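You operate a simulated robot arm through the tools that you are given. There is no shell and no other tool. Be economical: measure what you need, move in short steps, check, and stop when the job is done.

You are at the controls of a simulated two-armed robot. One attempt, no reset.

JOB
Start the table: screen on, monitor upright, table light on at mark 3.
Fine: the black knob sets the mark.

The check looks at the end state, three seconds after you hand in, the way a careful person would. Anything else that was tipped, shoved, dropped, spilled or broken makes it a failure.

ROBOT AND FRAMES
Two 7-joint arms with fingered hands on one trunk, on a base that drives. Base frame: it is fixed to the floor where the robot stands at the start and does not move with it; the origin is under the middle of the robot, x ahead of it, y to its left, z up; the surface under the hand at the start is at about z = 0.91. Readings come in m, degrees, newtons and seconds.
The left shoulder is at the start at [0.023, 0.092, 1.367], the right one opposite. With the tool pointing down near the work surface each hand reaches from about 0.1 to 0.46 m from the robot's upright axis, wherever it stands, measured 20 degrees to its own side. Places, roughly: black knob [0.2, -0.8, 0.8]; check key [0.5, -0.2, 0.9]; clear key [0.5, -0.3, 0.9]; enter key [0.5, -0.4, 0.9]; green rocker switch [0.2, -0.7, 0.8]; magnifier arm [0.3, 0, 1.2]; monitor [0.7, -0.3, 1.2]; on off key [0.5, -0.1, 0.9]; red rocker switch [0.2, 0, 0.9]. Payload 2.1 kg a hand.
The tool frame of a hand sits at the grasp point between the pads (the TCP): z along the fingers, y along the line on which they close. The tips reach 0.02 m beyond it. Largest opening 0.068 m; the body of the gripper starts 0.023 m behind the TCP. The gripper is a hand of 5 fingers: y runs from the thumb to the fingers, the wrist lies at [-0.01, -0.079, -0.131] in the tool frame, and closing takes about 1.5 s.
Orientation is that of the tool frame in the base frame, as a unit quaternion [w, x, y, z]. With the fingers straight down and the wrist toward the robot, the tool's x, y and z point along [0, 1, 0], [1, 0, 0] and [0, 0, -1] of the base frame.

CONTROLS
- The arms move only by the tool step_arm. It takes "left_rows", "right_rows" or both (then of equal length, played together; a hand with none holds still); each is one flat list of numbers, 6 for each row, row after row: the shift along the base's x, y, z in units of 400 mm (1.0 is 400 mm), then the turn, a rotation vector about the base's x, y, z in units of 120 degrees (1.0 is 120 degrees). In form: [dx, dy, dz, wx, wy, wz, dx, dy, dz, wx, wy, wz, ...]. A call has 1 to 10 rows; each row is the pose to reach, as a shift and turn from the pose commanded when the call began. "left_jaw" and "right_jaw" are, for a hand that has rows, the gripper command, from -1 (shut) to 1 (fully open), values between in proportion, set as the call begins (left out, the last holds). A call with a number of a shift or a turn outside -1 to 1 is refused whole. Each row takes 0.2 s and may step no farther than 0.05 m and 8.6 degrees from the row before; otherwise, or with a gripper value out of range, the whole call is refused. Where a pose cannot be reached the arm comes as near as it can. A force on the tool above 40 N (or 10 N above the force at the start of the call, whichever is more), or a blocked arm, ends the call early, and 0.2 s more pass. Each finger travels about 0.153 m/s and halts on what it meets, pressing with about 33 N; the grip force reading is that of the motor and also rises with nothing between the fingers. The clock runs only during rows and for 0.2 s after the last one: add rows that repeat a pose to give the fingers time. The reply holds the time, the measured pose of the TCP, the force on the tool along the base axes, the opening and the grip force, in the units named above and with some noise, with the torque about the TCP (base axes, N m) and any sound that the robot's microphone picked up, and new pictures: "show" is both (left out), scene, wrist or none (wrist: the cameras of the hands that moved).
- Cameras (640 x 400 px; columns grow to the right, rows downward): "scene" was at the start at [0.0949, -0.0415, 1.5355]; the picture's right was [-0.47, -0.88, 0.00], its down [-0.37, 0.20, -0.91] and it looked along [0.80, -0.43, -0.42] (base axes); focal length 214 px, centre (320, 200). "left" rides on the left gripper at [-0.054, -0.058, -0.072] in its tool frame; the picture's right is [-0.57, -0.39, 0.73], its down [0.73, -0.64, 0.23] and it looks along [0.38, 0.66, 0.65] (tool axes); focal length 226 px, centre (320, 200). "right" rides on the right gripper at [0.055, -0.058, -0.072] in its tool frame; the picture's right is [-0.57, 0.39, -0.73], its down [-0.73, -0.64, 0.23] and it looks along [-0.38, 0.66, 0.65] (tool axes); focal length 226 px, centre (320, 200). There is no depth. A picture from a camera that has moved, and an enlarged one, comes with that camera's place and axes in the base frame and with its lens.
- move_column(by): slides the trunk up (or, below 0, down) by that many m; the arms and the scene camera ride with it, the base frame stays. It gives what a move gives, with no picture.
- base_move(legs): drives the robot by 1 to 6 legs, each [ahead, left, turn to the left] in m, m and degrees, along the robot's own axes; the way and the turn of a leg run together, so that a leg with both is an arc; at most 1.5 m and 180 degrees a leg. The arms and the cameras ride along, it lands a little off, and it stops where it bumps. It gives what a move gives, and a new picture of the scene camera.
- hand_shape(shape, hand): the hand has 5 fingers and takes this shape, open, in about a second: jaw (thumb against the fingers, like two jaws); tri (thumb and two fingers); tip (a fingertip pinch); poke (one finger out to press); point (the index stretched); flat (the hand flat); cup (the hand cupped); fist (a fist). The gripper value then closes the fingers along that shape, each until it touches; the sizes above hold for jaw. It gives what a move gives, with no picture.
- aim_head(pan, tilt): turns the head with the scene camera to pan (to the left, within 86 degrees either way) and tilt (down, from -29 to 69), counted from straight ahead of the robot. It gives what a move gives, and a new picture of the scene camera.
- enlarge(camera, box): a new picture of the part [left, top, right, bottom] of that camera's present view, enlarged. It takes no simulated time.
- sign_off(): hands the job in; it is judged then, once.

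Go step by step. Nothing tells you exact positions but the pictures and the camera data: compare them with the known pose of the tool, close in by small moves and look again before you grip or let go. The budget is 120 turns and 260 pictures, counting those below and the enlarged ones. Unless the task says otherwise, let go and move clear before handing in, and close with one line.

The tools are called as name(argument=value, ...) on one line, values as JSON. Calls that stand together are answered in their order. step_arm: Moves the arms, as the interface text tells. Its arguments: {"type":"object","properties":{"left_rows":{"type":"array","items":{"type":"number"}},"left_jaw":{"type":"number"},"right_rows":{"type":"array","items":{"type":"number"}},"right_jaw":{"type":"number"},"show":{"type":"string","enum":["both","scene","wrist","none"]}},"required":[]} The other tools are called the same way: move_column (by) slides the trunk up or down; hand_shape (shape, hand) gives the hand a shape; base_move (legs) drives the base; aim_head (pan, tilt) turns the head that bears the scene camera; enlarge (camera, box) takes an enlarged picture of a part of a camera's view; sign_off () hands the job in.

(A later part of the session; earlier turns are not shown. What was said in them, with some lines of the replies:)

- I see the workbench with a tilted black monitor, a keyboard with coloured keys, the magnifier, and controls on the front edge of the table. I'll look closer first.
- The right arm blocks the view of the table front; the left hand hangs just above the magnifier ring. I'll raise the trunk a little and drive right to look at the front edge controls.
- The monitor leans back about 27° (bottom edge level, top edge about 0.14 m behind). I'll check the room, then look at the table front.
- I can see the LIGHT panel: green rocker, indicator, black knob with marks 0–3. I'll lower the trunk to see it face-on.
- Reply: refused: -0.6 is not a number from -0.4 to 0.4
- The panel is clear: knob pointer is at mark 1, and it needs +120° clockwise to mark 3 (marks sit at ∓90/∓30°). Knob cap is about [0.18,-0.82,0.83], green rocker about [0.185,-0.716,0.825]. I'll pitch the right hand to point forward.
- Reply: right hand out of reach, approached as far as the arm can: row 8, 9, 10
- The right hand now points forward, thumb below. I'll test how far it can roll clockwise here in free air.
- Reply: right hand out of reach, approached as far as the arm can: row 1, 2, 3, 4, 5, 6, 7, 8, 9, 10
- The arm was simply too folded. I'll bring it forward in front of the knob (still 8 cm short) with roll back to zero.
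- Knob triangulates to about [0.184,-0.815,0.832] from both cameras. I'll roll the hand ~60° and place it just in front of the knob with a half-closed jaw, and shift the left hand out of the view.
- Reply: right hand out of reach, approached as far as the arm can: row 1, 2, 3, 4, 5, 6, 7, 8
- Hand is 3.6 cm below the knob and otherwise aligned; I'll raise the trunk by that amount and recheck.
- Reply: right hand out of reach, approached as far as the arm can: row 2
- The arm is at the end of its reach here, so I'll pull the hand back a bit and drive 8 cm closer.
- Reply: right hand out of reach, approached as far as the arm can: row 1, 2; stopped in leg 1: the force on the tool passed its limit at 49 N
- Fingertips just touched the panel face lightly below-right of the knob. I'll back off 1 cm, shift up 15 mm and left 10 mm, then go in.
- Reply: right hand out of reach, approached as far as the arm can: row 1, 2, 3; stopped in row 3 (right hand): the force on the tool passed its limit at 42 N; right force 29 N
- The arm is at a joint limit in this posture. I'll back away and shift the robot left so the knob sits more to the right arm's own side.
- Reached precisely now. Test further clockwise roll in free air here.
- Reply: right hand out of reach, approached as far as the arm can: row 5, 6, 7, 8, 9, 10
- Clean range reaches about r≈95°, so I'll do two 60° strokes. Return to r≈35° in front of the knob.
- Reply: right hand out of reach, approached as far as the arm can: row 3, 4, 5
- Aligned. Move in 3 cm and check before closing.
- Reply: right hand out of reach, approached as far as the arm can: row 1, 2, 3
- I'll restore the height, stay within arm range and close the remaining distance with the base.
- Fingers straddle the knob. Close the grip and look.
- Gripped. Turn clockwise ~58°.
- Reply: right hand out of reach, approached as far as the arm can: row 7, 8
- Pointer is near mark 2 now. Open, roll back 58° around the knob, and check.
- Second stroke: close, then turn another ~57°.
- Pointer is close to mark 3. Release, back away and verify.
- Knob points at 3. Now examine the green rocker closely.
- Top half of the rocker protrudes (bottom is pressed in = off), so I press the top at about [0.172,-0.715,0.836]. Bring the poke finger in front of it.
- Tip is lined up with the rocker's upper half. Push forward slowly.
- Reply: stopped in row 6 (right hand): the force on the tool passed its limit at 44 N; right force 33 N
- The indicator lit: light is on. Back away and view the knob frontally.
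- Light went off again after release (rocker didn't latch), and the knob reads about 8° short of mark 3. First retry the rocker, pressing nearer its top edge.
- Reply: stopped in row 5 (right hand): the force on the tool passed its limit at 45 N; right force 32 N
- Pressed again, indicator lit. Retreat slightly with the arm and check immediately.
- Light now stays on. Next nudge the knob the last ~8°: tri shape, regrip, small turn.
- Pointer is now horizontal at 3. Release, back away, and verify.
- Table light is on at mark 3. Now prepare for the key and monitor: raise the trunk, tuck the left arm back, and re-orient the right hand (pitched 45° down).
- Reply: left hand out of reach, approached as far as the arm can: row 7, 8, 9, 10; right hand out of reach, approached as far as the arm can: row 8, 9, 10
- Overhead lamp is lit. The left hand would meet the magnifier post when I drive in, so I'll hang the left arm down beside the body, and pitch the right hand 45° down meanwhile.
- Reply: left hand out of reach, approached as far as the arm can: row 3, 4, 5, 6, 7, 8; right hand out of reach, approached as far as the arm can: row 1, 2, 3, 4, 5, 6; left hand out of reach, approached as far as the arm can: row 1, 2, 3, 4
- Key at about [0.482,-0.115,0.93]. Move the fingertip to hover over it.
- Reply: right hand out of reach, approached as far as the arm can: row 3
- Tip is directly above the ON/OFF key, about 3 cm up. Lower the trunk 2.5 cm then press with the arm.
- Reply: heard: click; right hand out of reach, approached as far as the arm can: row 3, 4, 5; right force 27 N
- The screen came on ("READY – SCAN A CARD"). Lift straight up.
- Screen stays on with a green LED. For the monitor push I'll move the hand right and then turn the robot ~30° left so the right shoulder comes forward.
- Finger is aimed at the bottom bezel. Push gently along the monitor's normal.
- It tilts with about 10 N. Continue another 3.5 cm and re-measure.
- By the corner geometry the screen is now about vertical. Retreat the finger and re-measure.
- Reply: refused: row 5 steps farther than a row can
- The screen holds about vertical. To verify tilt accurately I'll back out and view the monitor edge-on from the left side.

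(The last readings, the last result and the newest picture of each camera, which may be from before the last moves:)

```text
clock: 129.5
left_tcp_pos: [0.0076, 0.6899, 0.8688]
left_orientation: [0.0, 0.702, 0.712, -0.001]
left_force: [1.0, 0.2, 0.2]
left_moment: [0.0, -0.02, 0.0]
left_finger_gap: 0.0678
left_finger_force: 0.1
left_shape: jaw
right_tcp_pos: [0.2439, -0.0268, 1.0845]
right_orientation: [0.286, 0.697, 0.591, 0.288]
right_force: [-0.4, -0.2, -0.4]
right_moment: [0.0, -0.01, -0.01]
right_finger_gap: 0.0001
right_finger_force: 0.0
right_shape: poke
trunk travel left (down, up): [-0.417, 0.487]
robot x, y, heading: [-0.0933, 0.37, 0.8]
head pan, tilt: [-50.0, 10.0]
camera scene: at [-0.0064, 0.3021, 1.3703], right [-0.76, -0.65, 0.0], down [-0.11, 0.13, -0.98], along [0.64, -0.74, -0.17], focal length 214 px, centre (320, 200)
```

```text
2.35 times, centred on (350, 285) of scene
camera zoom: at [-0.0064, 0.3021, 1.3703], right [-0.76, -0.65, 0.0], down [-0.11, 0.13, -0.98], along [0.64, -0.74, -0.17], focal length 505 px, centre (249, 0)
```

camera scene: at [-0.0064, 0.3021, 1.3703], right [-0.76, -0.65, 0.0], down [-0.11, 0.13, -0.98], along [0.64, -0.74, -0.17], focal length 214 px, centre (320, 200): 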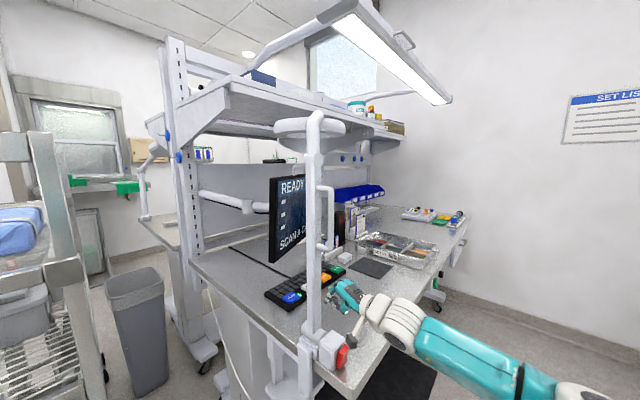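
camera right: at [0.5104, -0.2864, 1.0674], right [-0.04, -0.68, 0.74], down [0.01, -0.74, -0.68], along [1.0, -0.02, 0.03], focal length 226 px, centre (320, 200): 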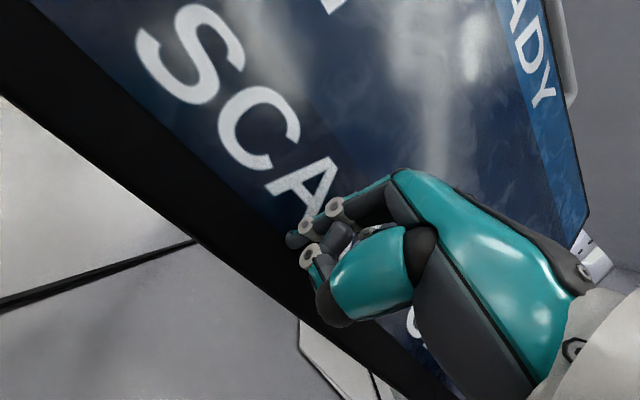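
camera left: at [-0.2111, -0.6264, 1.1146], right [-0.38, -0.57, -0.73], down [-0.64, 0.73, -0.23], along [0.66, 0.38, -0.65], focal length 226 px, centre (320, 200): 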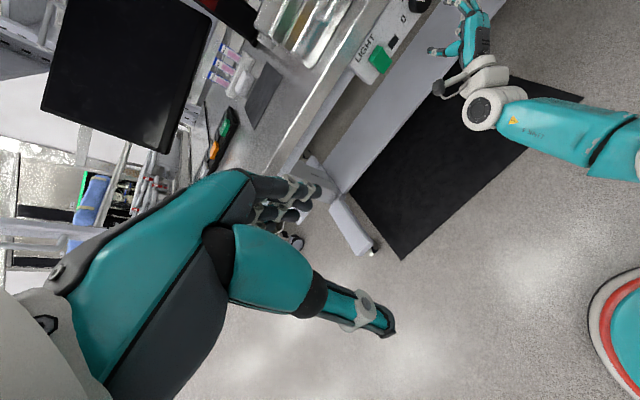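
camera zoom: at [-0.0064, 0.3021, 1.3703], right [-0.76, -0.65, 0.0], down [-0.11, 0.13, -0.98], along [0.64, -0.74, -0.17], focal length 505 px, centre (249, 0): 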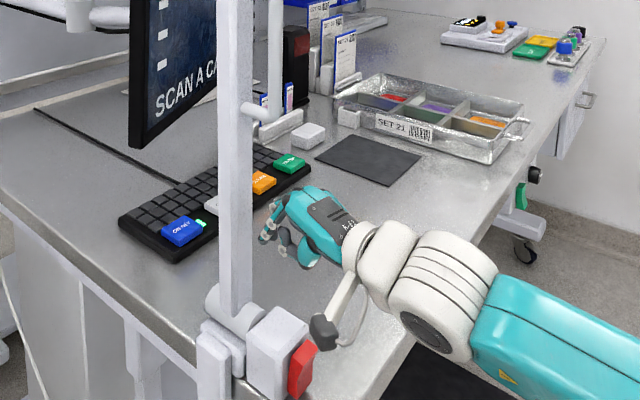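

Edge-on view shows the screen leaning forward about 4°. I'll go back and nudge its top edge back ~1.3 cm.

base_move(legs=[[-0.2, 0, 0], [0, -0.85, 0], [0, 0, 30], [0.33, 0, 0]])

aim_head(pan=-25, tilt=25)

```text
clock: 138.5
left_tcp_pos: [-0.0711, 0.0233, 0.8698]
left_orientation: [0.0, 0.494, 0.869, -0.001]
left_force: [0.9, -0.4, -0.1]
left_moment: [0.02, 0.0, -0.07]
left_finger_gap: 0.0681
left_finger_force: 0.1
left_shape: jaw
right_tcp_pos: [0.4934, -0.4812, 1.0841]
right_orientation: [0.202, 0.52, 0.75, 0.354]
right_force: [-0.8, -0.1, -0.7]
right_moment: [0.01, -0.02, -0.02]
right_finger_gap: 0.0
right_finger_force: 0.2
right_shape: poke
trunk travel left (down, up): [-0.417, 0.487]
robot x, y, heading: [-0.0022, -0.3079, 30.9]
head pan, tilt: [-50.0, 10.0]
camera scene: at [0.1124, -0.3193, 1.3703], right [-0.33, -0.94, 0.0], down [-0.16, 0.06, -0.98], along [0.93, -0.32, -0.17], focal length 214 px, centre (320, 200)
```

scene: 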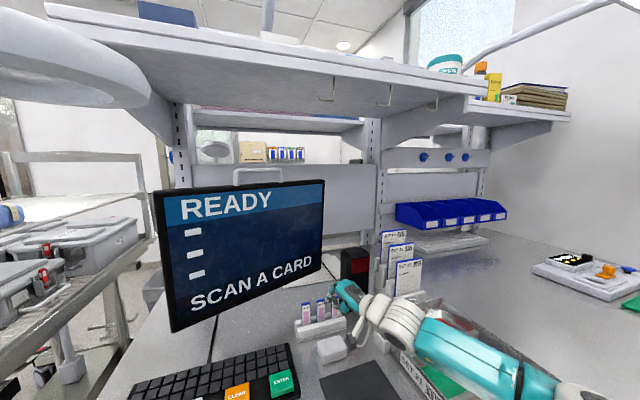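

```text
clock: 139.3
left_tcp_pos: [-0.0709, 0.0237, 0.8702]
left_orientation: [0.001, 0.495, 0.869, -0.001]
left_force: [0.7, 0.6, -0.2]
left_moment: [0.04, -0.01, -0.03]
left_finger_gap: 0.0681
left_finger_force: 0.0
left_shape: jaw
right_tcp_pos: [0.4921, -0.4799, 1.0842]
right_orientation: [0.202, 0.52, 0.751, 0.353]
right_force: [0.5, -0.1, 0.3]
right_moment: [0.01, 0.01, 0.03]
right_finger_gap: 0.0001
right_finger_force: 0.1
right_shape: poke
trunk travel left (down, up): [-0.417, 0.487]
robot x, y, heading: [0.0008, -0.3034, 30.8]
head pan, tilt: [-25.0, 25.0]
camera scene: at [0.1162, -0.2796, 1.346], right [0.1, -0.99, 0.0], down [-0.42, -0.04, -0.91], along [0.9, 0.09, -0.42], focal length 214 px, centre (320, 200)
```

scene: 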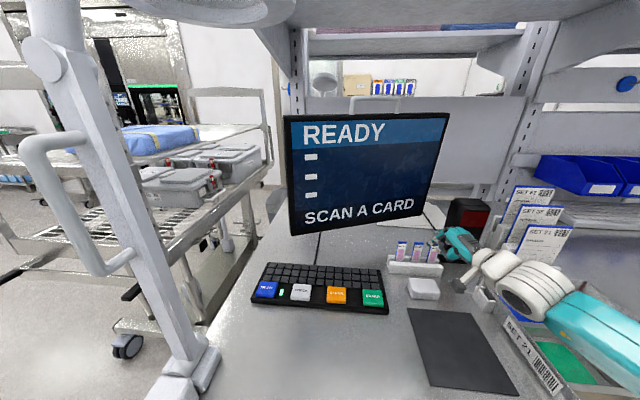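

step_arm(right_rows=[0, 0, 0.108, 0, 0, 0, 0, 0, 0.216, 0, 0, 0, 0, 0, 0.324, 0, 0, 0, 0, 0, 0.432, 0, 0, 0, 0, 0, 0.54, 0, 0, 0, 0.046, 0.085, 0.54, 0, 0, 0, 0.092, 0.17, 0.54, 0, 0, 0, 0.138, 0.255, 0.545, 0, 0, 0, 0.184, 0.34, 0.55, 0, 0, 0, 0.22, 0.425, 0.55, 0, 0, 0], show="both")

```text
clock: 141.6
left_tcp_pos: [-0.0704, 0.0241, 0.8688]
left_orientation: [0.001, 0.495, 0.869, -0.001]
left_force: [-0.3, 0.2, -0.6]
left_moment: [0.0, 0.02, -0.02]
left_finger_gap: 0.0683
left_finger_force: 0.0
left_shape: jaw
right_tcp_pos: [0.5822, -0.3117, 1.3048]
right_orientation: [0.203, 0.52, 0.75, 0.354]
right_force: [-0.4, 0.6, -0.2]
right_moment: [0.0, 0.0, 0.01]
right_finger_gap: 0.0001
right_finger_force: 0.1
right_shape: poke
trunk travel left (down, up): [-0.417, 0.487]
robot x, y, heading: [0.0015, -0.306, 30.8]
head pan, tilt: [-25.0, 25.0]
camera scene: at [0.1162, -0.2792, 1.346], right [0.1, -0.99, 0.0], down [-0.42, -0.04, -0.91], along [0.9, 0.09, -0.42], focal length 214 px, centre (320, 200)
camera right: at [0.4751, -0.2958, 1.3131], right [-0.03, -0.68, 0.74], down [0.02, -0.74, -0.68], along [1.0, 0.0, 0.03], focal length 226 px, centre (320, 200)
```

scene: 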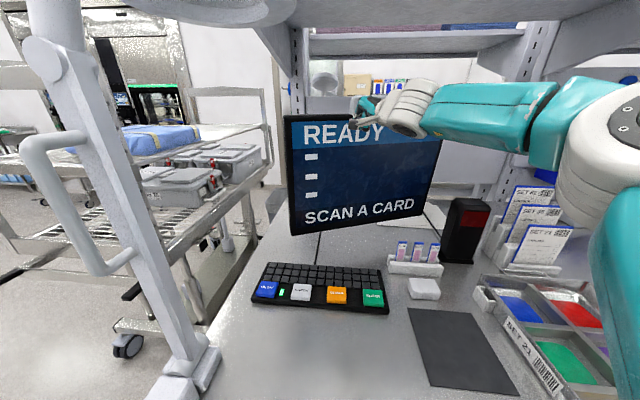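
right: 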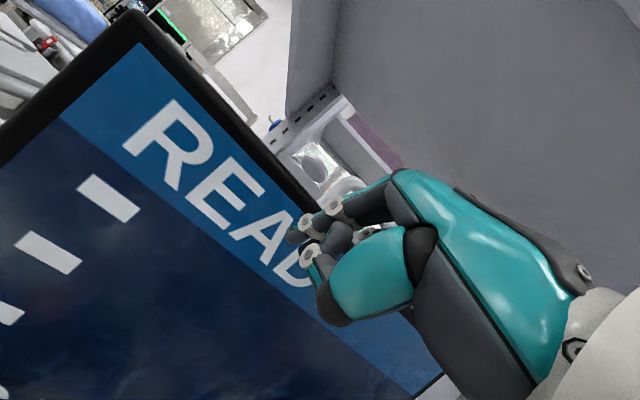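

step_arm(right_rows=[0.03, 0.01, -0.025, 0, 0, 0, 0.06, 0.022, -0.025, 0, 0, 0, 0.09, 0.034, -0.025, 0, 0, 0, 0.11, 0.042, -0.025, 0, 0, 0], show="wrist")

enlarge(camera="scene", box=[260, 80, 460, 250])

```text
clock: 142.6
left_tcp_pos: [-0.0698, 0.0235, 0.8714]
left_orientation: [0.0, 0.494, 0.87, -0.001]
left_force: [0.0, 0.0, -0.5]
left_moment: [0.02, -0.01, -0.02]
left_finger_gap: 0.068
left_finger_force: 0.0
left_shape: jaw
right_tcp_pos: [0.6239, -0.2944, 1.296]
right_orientation: [0.202, 0.521, 0.75, 0.354]
right_force: [-0.9, 0.5, 0.4]
right_moment: [-0.01, 0.02, -0.02]
right_finger_gap: 0.0001
right_finger_force: 0.1
right_shape: poke
trunk travel left (down, up): [-0.417, 0.487]
robot x, y, heading: [0.0031, -0.3051, 30.6]
head pan, tilt: [-25.0, 25.0]
camera right: at [0.5186, -0.279, 1.3037], right [-0.03, -0.68, 0.74], down [0.02, -0.74, -0.68], along [1.0, 0.0, 0.03], focal length 226 px, centre (320, 200)
```

right: 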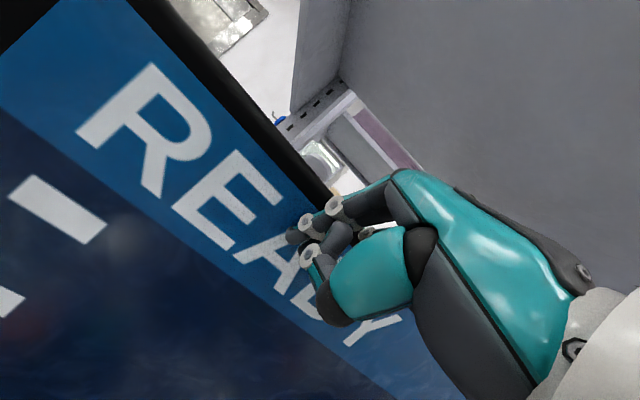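

```text
2.35 times, centred on (360, 165) of scene
camera zoom: at [0.1164, -0.2794, 1.346], right [0.1, -0.99, 0.0], down [-0.42, -0.04, -0.91], along [0.9, 0.09, -0.42], focal length 505 px, centre (226, 282)
```

zoom: 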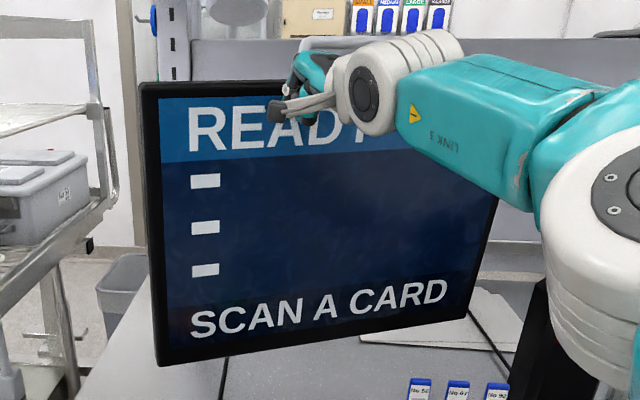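

step_arm(right_rows=[0.012, 0.005, 0, 0, 0, 0, 0.024, 0.009, 0, 0, 0, 0], show="none")

```text
clock: 143.2
left_tcp_pos: [-0.0713, 0.024, 0.8707]
left_orientation: [0.001, 0.494, 0.869, 0.0]
left_force: [-0.6, -0.1, 0.8]
left_moment: [0.02, 0.02, 0.0]
left_finger_gap: 0.068
left_finger_force: 0.1
left_shape: jaw
right_tcp_pos: [0.6297, -0.2909, 1.2943]
right_orientation: [0.202, 0.522, 0.75, 0.354]
right_force: [-7.9, -4.1, 2.0]
right_moment: [0.01, 0.05, 0.0]
right_finger_gap: 0.0
right_finger_force: 0.0
right_shape: poke
right hand out of reach, approached as far as the arm can: row 2
trunk travel left (down, up): [-0.417, 0.487]
robot x, y, heading: [-0.0009, -0.3066, 30.6]
head pan, tilt: [-25.0, 25.0]
```

Contact made but arm is at its limit; shift the base 3.5 cm ahead with the hand drawn back, then push.

step_arm(right_rows=[-0.06, -0.04, 0, 0, 0, 0, -0.1, -0.07, 0, 0, 0, 0], show="none")

base_move(legs=[[0.035, 0, 0]])

step_arm(right_rows=[0.012, 0.004, 0, 0, 0, 0, 0.025, 0.009, 0, 0, 0, 0], show="none")

```text
clock: 143.8
left_tcp_pos: [-0.0698, 0.0236, 0.8702]
left_orientation: [0.001, 0.494, 0.87, -0.001]
left_force: [0.9, 0.1, 0.6]
left_moment: [0.03, -0.01, 0.0]
left_finger_gap: 0.0679
left_finger_force: 0.0
left_shape: jaw
right_tcp_pos: [0.5908, -0.3186, 1.2934]
right_orientation: [0.202, 0.52, 0.751, 0.353]
right_force: [-0.9, -0.1, 0.1]
right_moment: [-0.03, 0.0, -0.01]
right_finger_gap: 0.0
right_finger_force: 0.1
right_shape: poke
trunk travel left (down, up): [-0.417, 0.487]
robot x, y, heading: [0.0032, -0.3026, 30.8]
head pan, tilt: [-25.0, 25.0]
```

```text
clock: 144.6
left_tcp_pos: [-0.04, 0.0425, 0.8698]
left_orientation: [0.0, 0.494, 0.869, -0.001]
left_force: [-0.1, 0.7, -0.8]
left_moment: [0.0, 0.03, -0.03]
left_finger_gap: 0.0681
left_finger_force: 0.1
left_shape: jaw
right_tcp_pos: [0.6211, -0.2994, 1.2932]
right_orientation: [0.202, 0.521, 0.751, 0.353]
right_force: [0.0, -0.3, -0.5]
right_moment: [0.01, -0.02, 0.05]
right_finger_gap: 0.0001
right_finger_force: 0.2
right_shape: poke
trunk travel left (down, up): [-0.417, 0.487]
robot x, y, heading: [0.0321, -0.2883, 30.9]
head pan, tilt: [-25.0, 25.0]
camera scene: at [0.1468, -0.2611, 1.3459], right [0.1, -0.99, 0.0], down [-0.42, -0.04, -0.91], along [0.9, 0.09, -0.42], focal length 214 px, centre (320, 200)
```

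scene: 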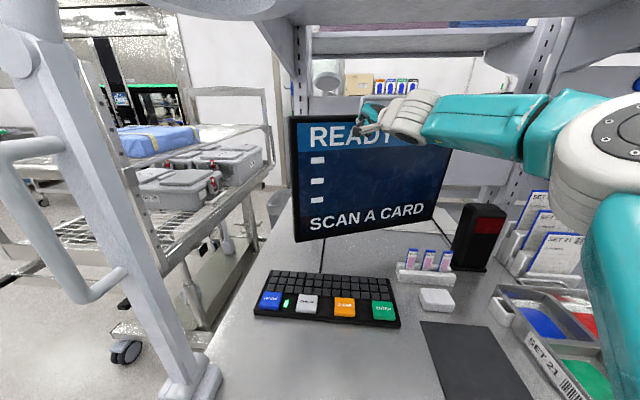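

```text
clock: 145.2
left_tcp_pos: [-0.0397, 0.0411, 0.8701]
left_orientation: [0.0, 0.494, 0.87, -0.001]
left_force: [-1.0, -0.6, -0.5]
left_moment: [0.02, 0.03, 0.01]
left_finger_gap: 0.0678
left_finger_force: 0.0
left_shape: jaw
right_tcp_pos: [0.6305, -0.296, 1.2929]
right_orientation: [0.203, 0.52, 0.75, 0.354]
right_force: [-0.9, -1.0, -0.2]
right_moment: [0.0, -0.05, -0.03]
right_finger_gap: 0.0
right_finger_force: 0.0
right_shape: poke
trunk travel left (down, up): [-0.417, 0.487]
robot x, y, heading: [0.0306, -0.2857, 30.4]
head pan, tilt: [-25.0, 25.0]
```

step_arm(right_rows=[0.012, 0.005, 0, 0, 0, 0, 0.024, 0.009, 0, 0, 0, 0, 0.036, 0.013, 0, 0, 0, 0], show="none")

enlarge(camera="scene", box=[260, 80, 460, 250])

```text
clock: 146.0
left_tcp_pos: [-0.042, 0.0405, 0.8703]
left_orientation: [0.001, 0.494, 0.87, 0.0]
left_force: [0.0, -0.6, -0.8]
left_moment: [-0.02, 0.01, -0.01]
left_finger_gap: 0.068
left_finger_force: 0.0
left_shape: jaw
right_tcp_pos: [0.6432, -0.2924, 1.2941]
right_orientation: [0.204, 0.521, 0.75, 0.353]
right_force: [-10.0, -3.8, 5.1]
right_moment: [-0.01, 0.03, 0.0]
right_finger_gap: 0.0002
right_finger_force: 0.1
right_shape: poke
trunk travel left (down, up): [-0.417, 0.487]
robot x, y, heading: [0.0298, -0.287, 30.8]
head pan, tilt: [-25.0, 25.0]
```

```text
2.35 times, centred on (360, 165) of scene
camera zoom: at [0.1437, -0.2622, 1.3463], right [0.1, -0.99, 0.0], down [-0.42, -0.04, -0.91], along [0.9, 0.09, -0.42], focal length 505 px, centre (226, 282)
```

zoom: 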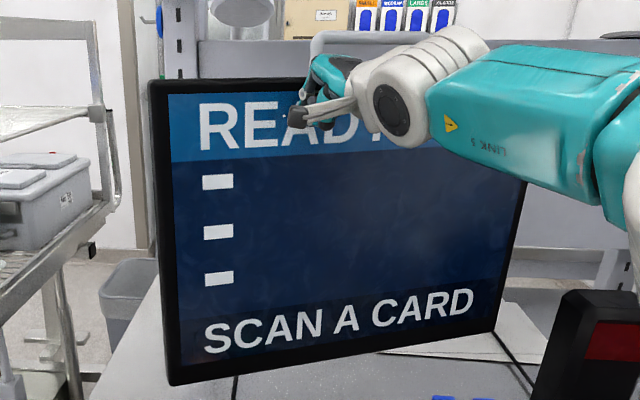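

Retreat and re-check from the left side.

step_arm(right_rows=[-0.06, -0.03, 0, 0, 0, 0, -0.14, -0.08, 0, 0, 0, 0, -0.22, -0.14, 0, 0, 0, 0, -0.3, -0.2, 0, 0, 0, 0], show="none")

base_move(legs=[[-0.38, 0, 0], [0, 0, -30.5], [0, 0.88, 0]])

aim_head(pan=-45, tilt=10)

enlarge(camera="scene", box=[240, 140, 360, 280])

```text
clock: 147.0
left_tcp_pos: [-0.0416, 0.0419, 0.8709]
left_orientation: [0.0, 0.494, 0.869, -0.001]
left_force: [0.2, -0.5, -0.6]
left_moment: [-0.01, 0.0, -0.03]
left_finger_gap: 0.0679
left_finger_force: 0.1
left_shape: jaw
right_tcp_pos: [0.5248, -0.3717, 1.2933]
right_orientation: [0.203, 0.521, 0.751, 0.352]
right_force: [0.0, 1.4, -0.1]
right_moment: [0.02, -0.01, 0.0]
right_finger_gap: 0.0001
right_finger_force: 0.1
right_shape: poke
right hand out of reach, approached as far as the arm can: row 1
trunk travel left (down, up): [-0.417, 0.487]
robot x, y, heading: [0.0294, -0.2875, 30.8]
head pan, tilt: [-25.0, 25.0]
```

```text
clock: 155.2
left_tcp_pos: [-0.1971, 0.73, 0.8703]
left_orientation: [0.0, 0.703, 0.711, -0.001]
left_force: [-0.8, -0.9, 0.2]
left_moment: [0.01, 0.01, -0.03]
left_finger_gap: 0.0678
left_finger_force: 0.1
left_shape: jaw
right_tcp_pos: [0.0828, 0.0893, 1.293]
right_orientation: [0.287, 0.698, 0.589, 0.289]
right_force: [1.0, 1.0, 0.1]
right_moment: [0.01, 0.0, -0.02]
right_finger_gap: 0.0002
right_finger_force: 0.1
right_shape: poke
trunk travel left (down, up): [-0.417, 0.487]
robot x, y, heading: [-0.2972, 0.4055, 1.0]
head pan, tilt: [-25.0, 25.0]
camera scene: at [-0.1892, 0.374, 1.346], right [-0.41, -0.91, 0.0], down [-0.39, 0.17, -0.91], along [0.83, -0.37, -0.42], focal length 214 px, centre (320, 200)
```

scene: 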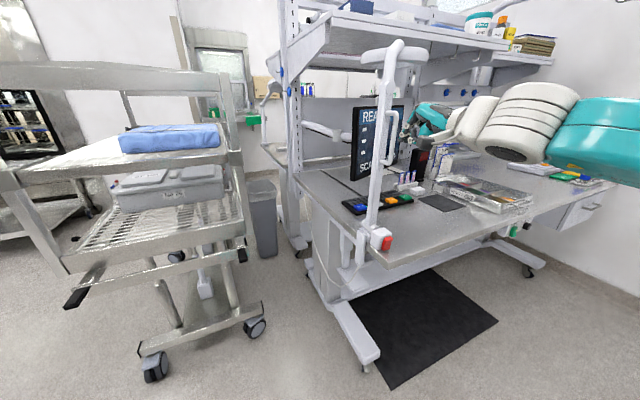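

```text
clock: 156.0
left_tcp_pos: [-0.1971, 0.7301, 0.87]
left_orientation: [0.0, 0.703, 0.711, -0.002]
left_force: [0.6, 0.9, -0.1]
left_moment: [0.0, 0.02, -0.03]
left_finger_gap: 0.068
left_finger_force: 0.0
left_shape: jaw
right_tcp_pos: [0.0829, 0.0894, 1.2946]
right_orientation: [0.288, 0.698, 0.589, 0.289]
right_force: [-0.8, 1.0, -1.5]
right_moment: [0.04, -0.03, 0.04]
right_finger_gap: 0.0002
right_finger_force: 0.0
right_shape: poke
trunk travel left (down, up): [-0.417, 0.487]
robot x, y, heading: [-0.3005, 0.41, 1.0]
head pan, tilt: [-45.0, 10.0]
camera scene: at [-0.2066, 0.3469, 1.3703], right [-0.7, -0.72, 0.0], down [-0.12, 0.12, -0.98], along [0.71, -0.69, -0.17], focal length 214 px, centre (320, 200)
```

scene: 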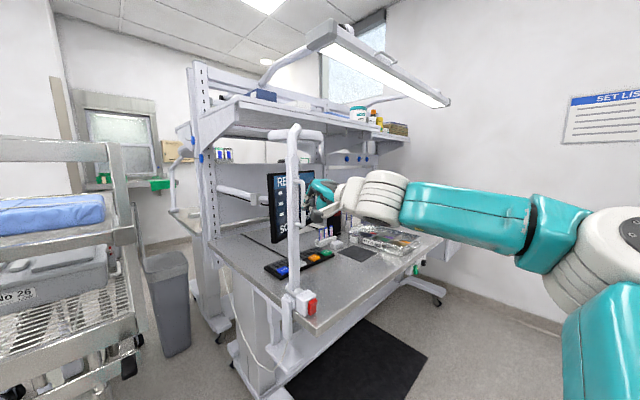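

```text
2.86 times, centred on (300, 210) of scene
camera zoom: at [-0.2066, 0.3469, 1.3703], right [-0.7, -0.72, 0.0], down [-0.12, 0.12, -0.98], along [0.71, -0.69, -0.17], focal length 613 px, centre (377, 171)
```

zoom: 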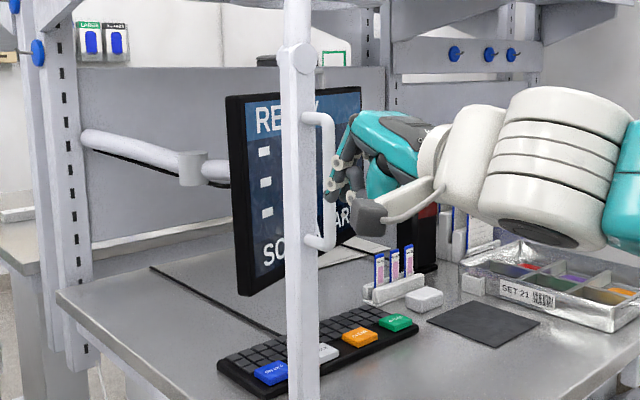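

enlarge(camera="scene", box=[255, 165, 320, 250])

```text
4.71 times, centred on (288, 208) of scene
camera zoom: at [-0.2066, 0.3469, 1.3703], right [-0.7, -0.72, 0.0], down [-0.12, 0.12, -0.98], along [0.71, -0.69, -0.17], focal length 1009 px, centre (473, 165)
```

zoom: 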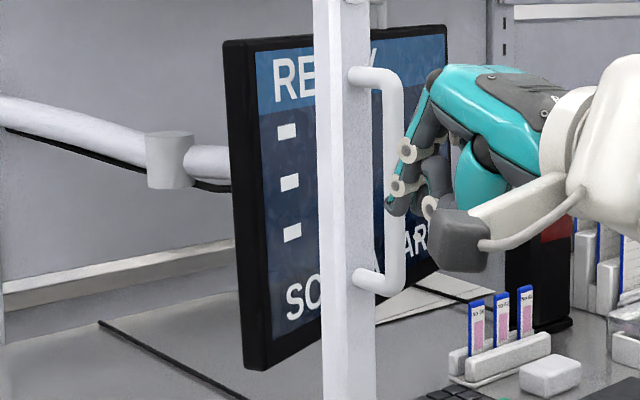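

The monitor is now within about 1° of vertical, screen on, lamp lit. Final check of the panel and surroundings.

enlarge(camera="scene", box=[395, 235, 455, 300])

base_move(legs=[[-0.2, 0, 0], [0, -1.1, 0]])

aim_head(pan=0, tilt=25)

enlarge(camera="scene", box=[280, 220, 400, 300])

```text
6.15 times, centred on (425, 268) of scene
camera zoom: at [-0.2066, 0.3469, 1.3703], right [-0.7, -0.72, 0.0], down [-0.12, 0.12, -0.98], along [0.71, -0.69, -0.17], focal length 1320 px, centre (-326, -215)
```

zoom: 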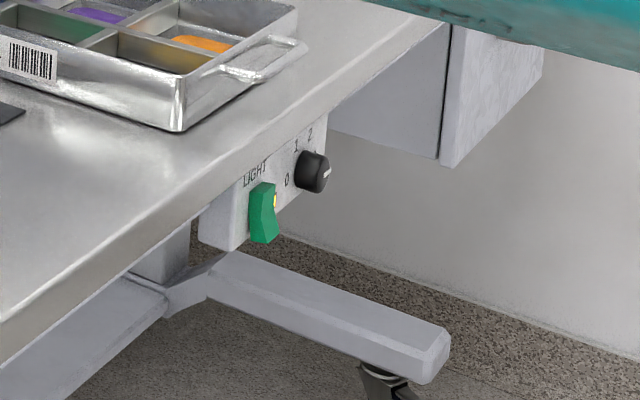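

```text
clock: 162.8
left_tcp_pos: [-0.3857, -0.3678, 0.8708]
left_orientation: [0.0, 0.711, 0.704, -0.001]
left_force: [0.4, 0.4, 0.5]
left_moment: [0.01, 0.0, -0.01]
left_finger_gap: 0.068
left_finger_force: 0.0
left_shape: jaw
right_tcp_pos: [-0.1191, -1.0133, 1.2937]
right_orientation: [0.29, 0.704, 0.583, 0.285]
right_force: [-0.1, -0.4, 0.0]
right_moment: [-0.03, 0.0, 0.0]
right_finger_gap: 0.0
right_finger_force: 0.1
right_shape: poke
trunk travel left (down, up): [-0.417, 0.487]
robot x, y, heading: [-0.4957, -0.6848, -0.3]
head pan, tilt: [-45.0, 10.0]
camera scene: at [-0.4033, -0.749, 1.3704], right [-0.71, -0.7, 0.0], down [-0.12, 0.12, -0.98], along [0.69, -0.7, -0.17], focal length 214 px, centre (320, 200)
```

scene: 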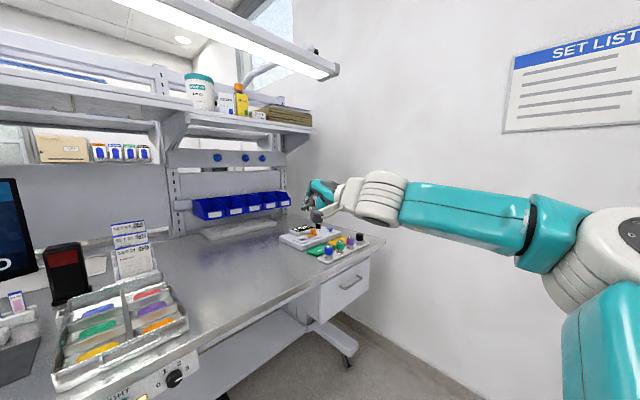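

```text
clock: 163.9
left_tcp_pos: [-0.3868, -0.3656, 0.8686]
left_orientation: [0.0, 0.711, 0.704, -0.001]
left_force: [-0.3, -0.4, -0.1]
left_moment: [-0.03, 0.0, -0.01]
left_finger_gap: 0.068
left_finger_force: 0.0
left_shape: jaw
right_tcp_pos: [-0.1196, -1.0137, 1.2948]
right_orientation: [0.29, 0.703, 0.583, 0.286]
right_force: [0.6, 0.7, 0.8]
right_moment: [-0.01, -0.01, -0.03]
right_finger_gap: 0.0
right_finger_force: 0.2
right_shape: poke
trunk travel left (down, up): [-0.417, 0.487]
robot x, y, heading: [-0.4927, -0.6872, -0.7]
head pan, tilt: [0.0, 25.0]
camera scene: at [-0.3764, -0.6835, 1.346], right [-0.01, -1.0, 0.0], down [-0.42, 0.0, -0.91], along [0.91, -0.01, -0.42], focal length 214 px, centre (320, 200)
```

scene: 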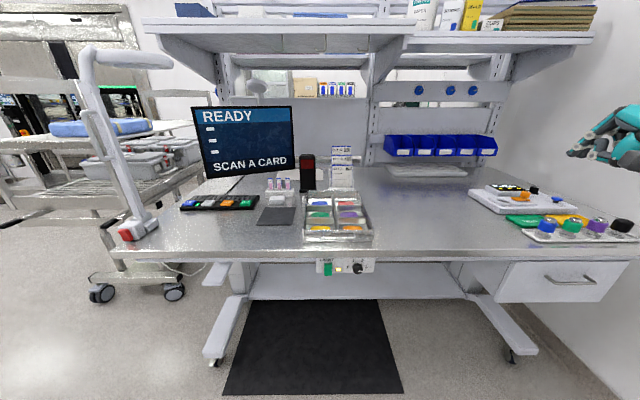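

```text
5.00 times, centred on (340, 260) of scene
camera zoom: at [-0.3764, -0.6835, 1.346], right [-0.01, -1.0, 0.0], down [-0.42, 0.0, -0.91], along [0.91, -0.01, -0.42], focal length 1072 px, centre (220, -100)
```

zoom: 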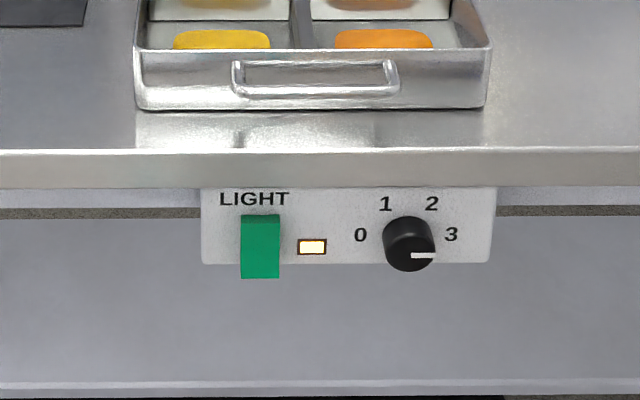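

Everything checks out: the screen shows READY, the monitor is upright, the light is on with the knob at 3, nothing else has moved, and both hands are clear.

sign_off()

```text
The job is handed in.
```

The table is started: the screen is on and shows READY, the monitor is upright to within about 1°, and the table light is on with the knob at mark 3.
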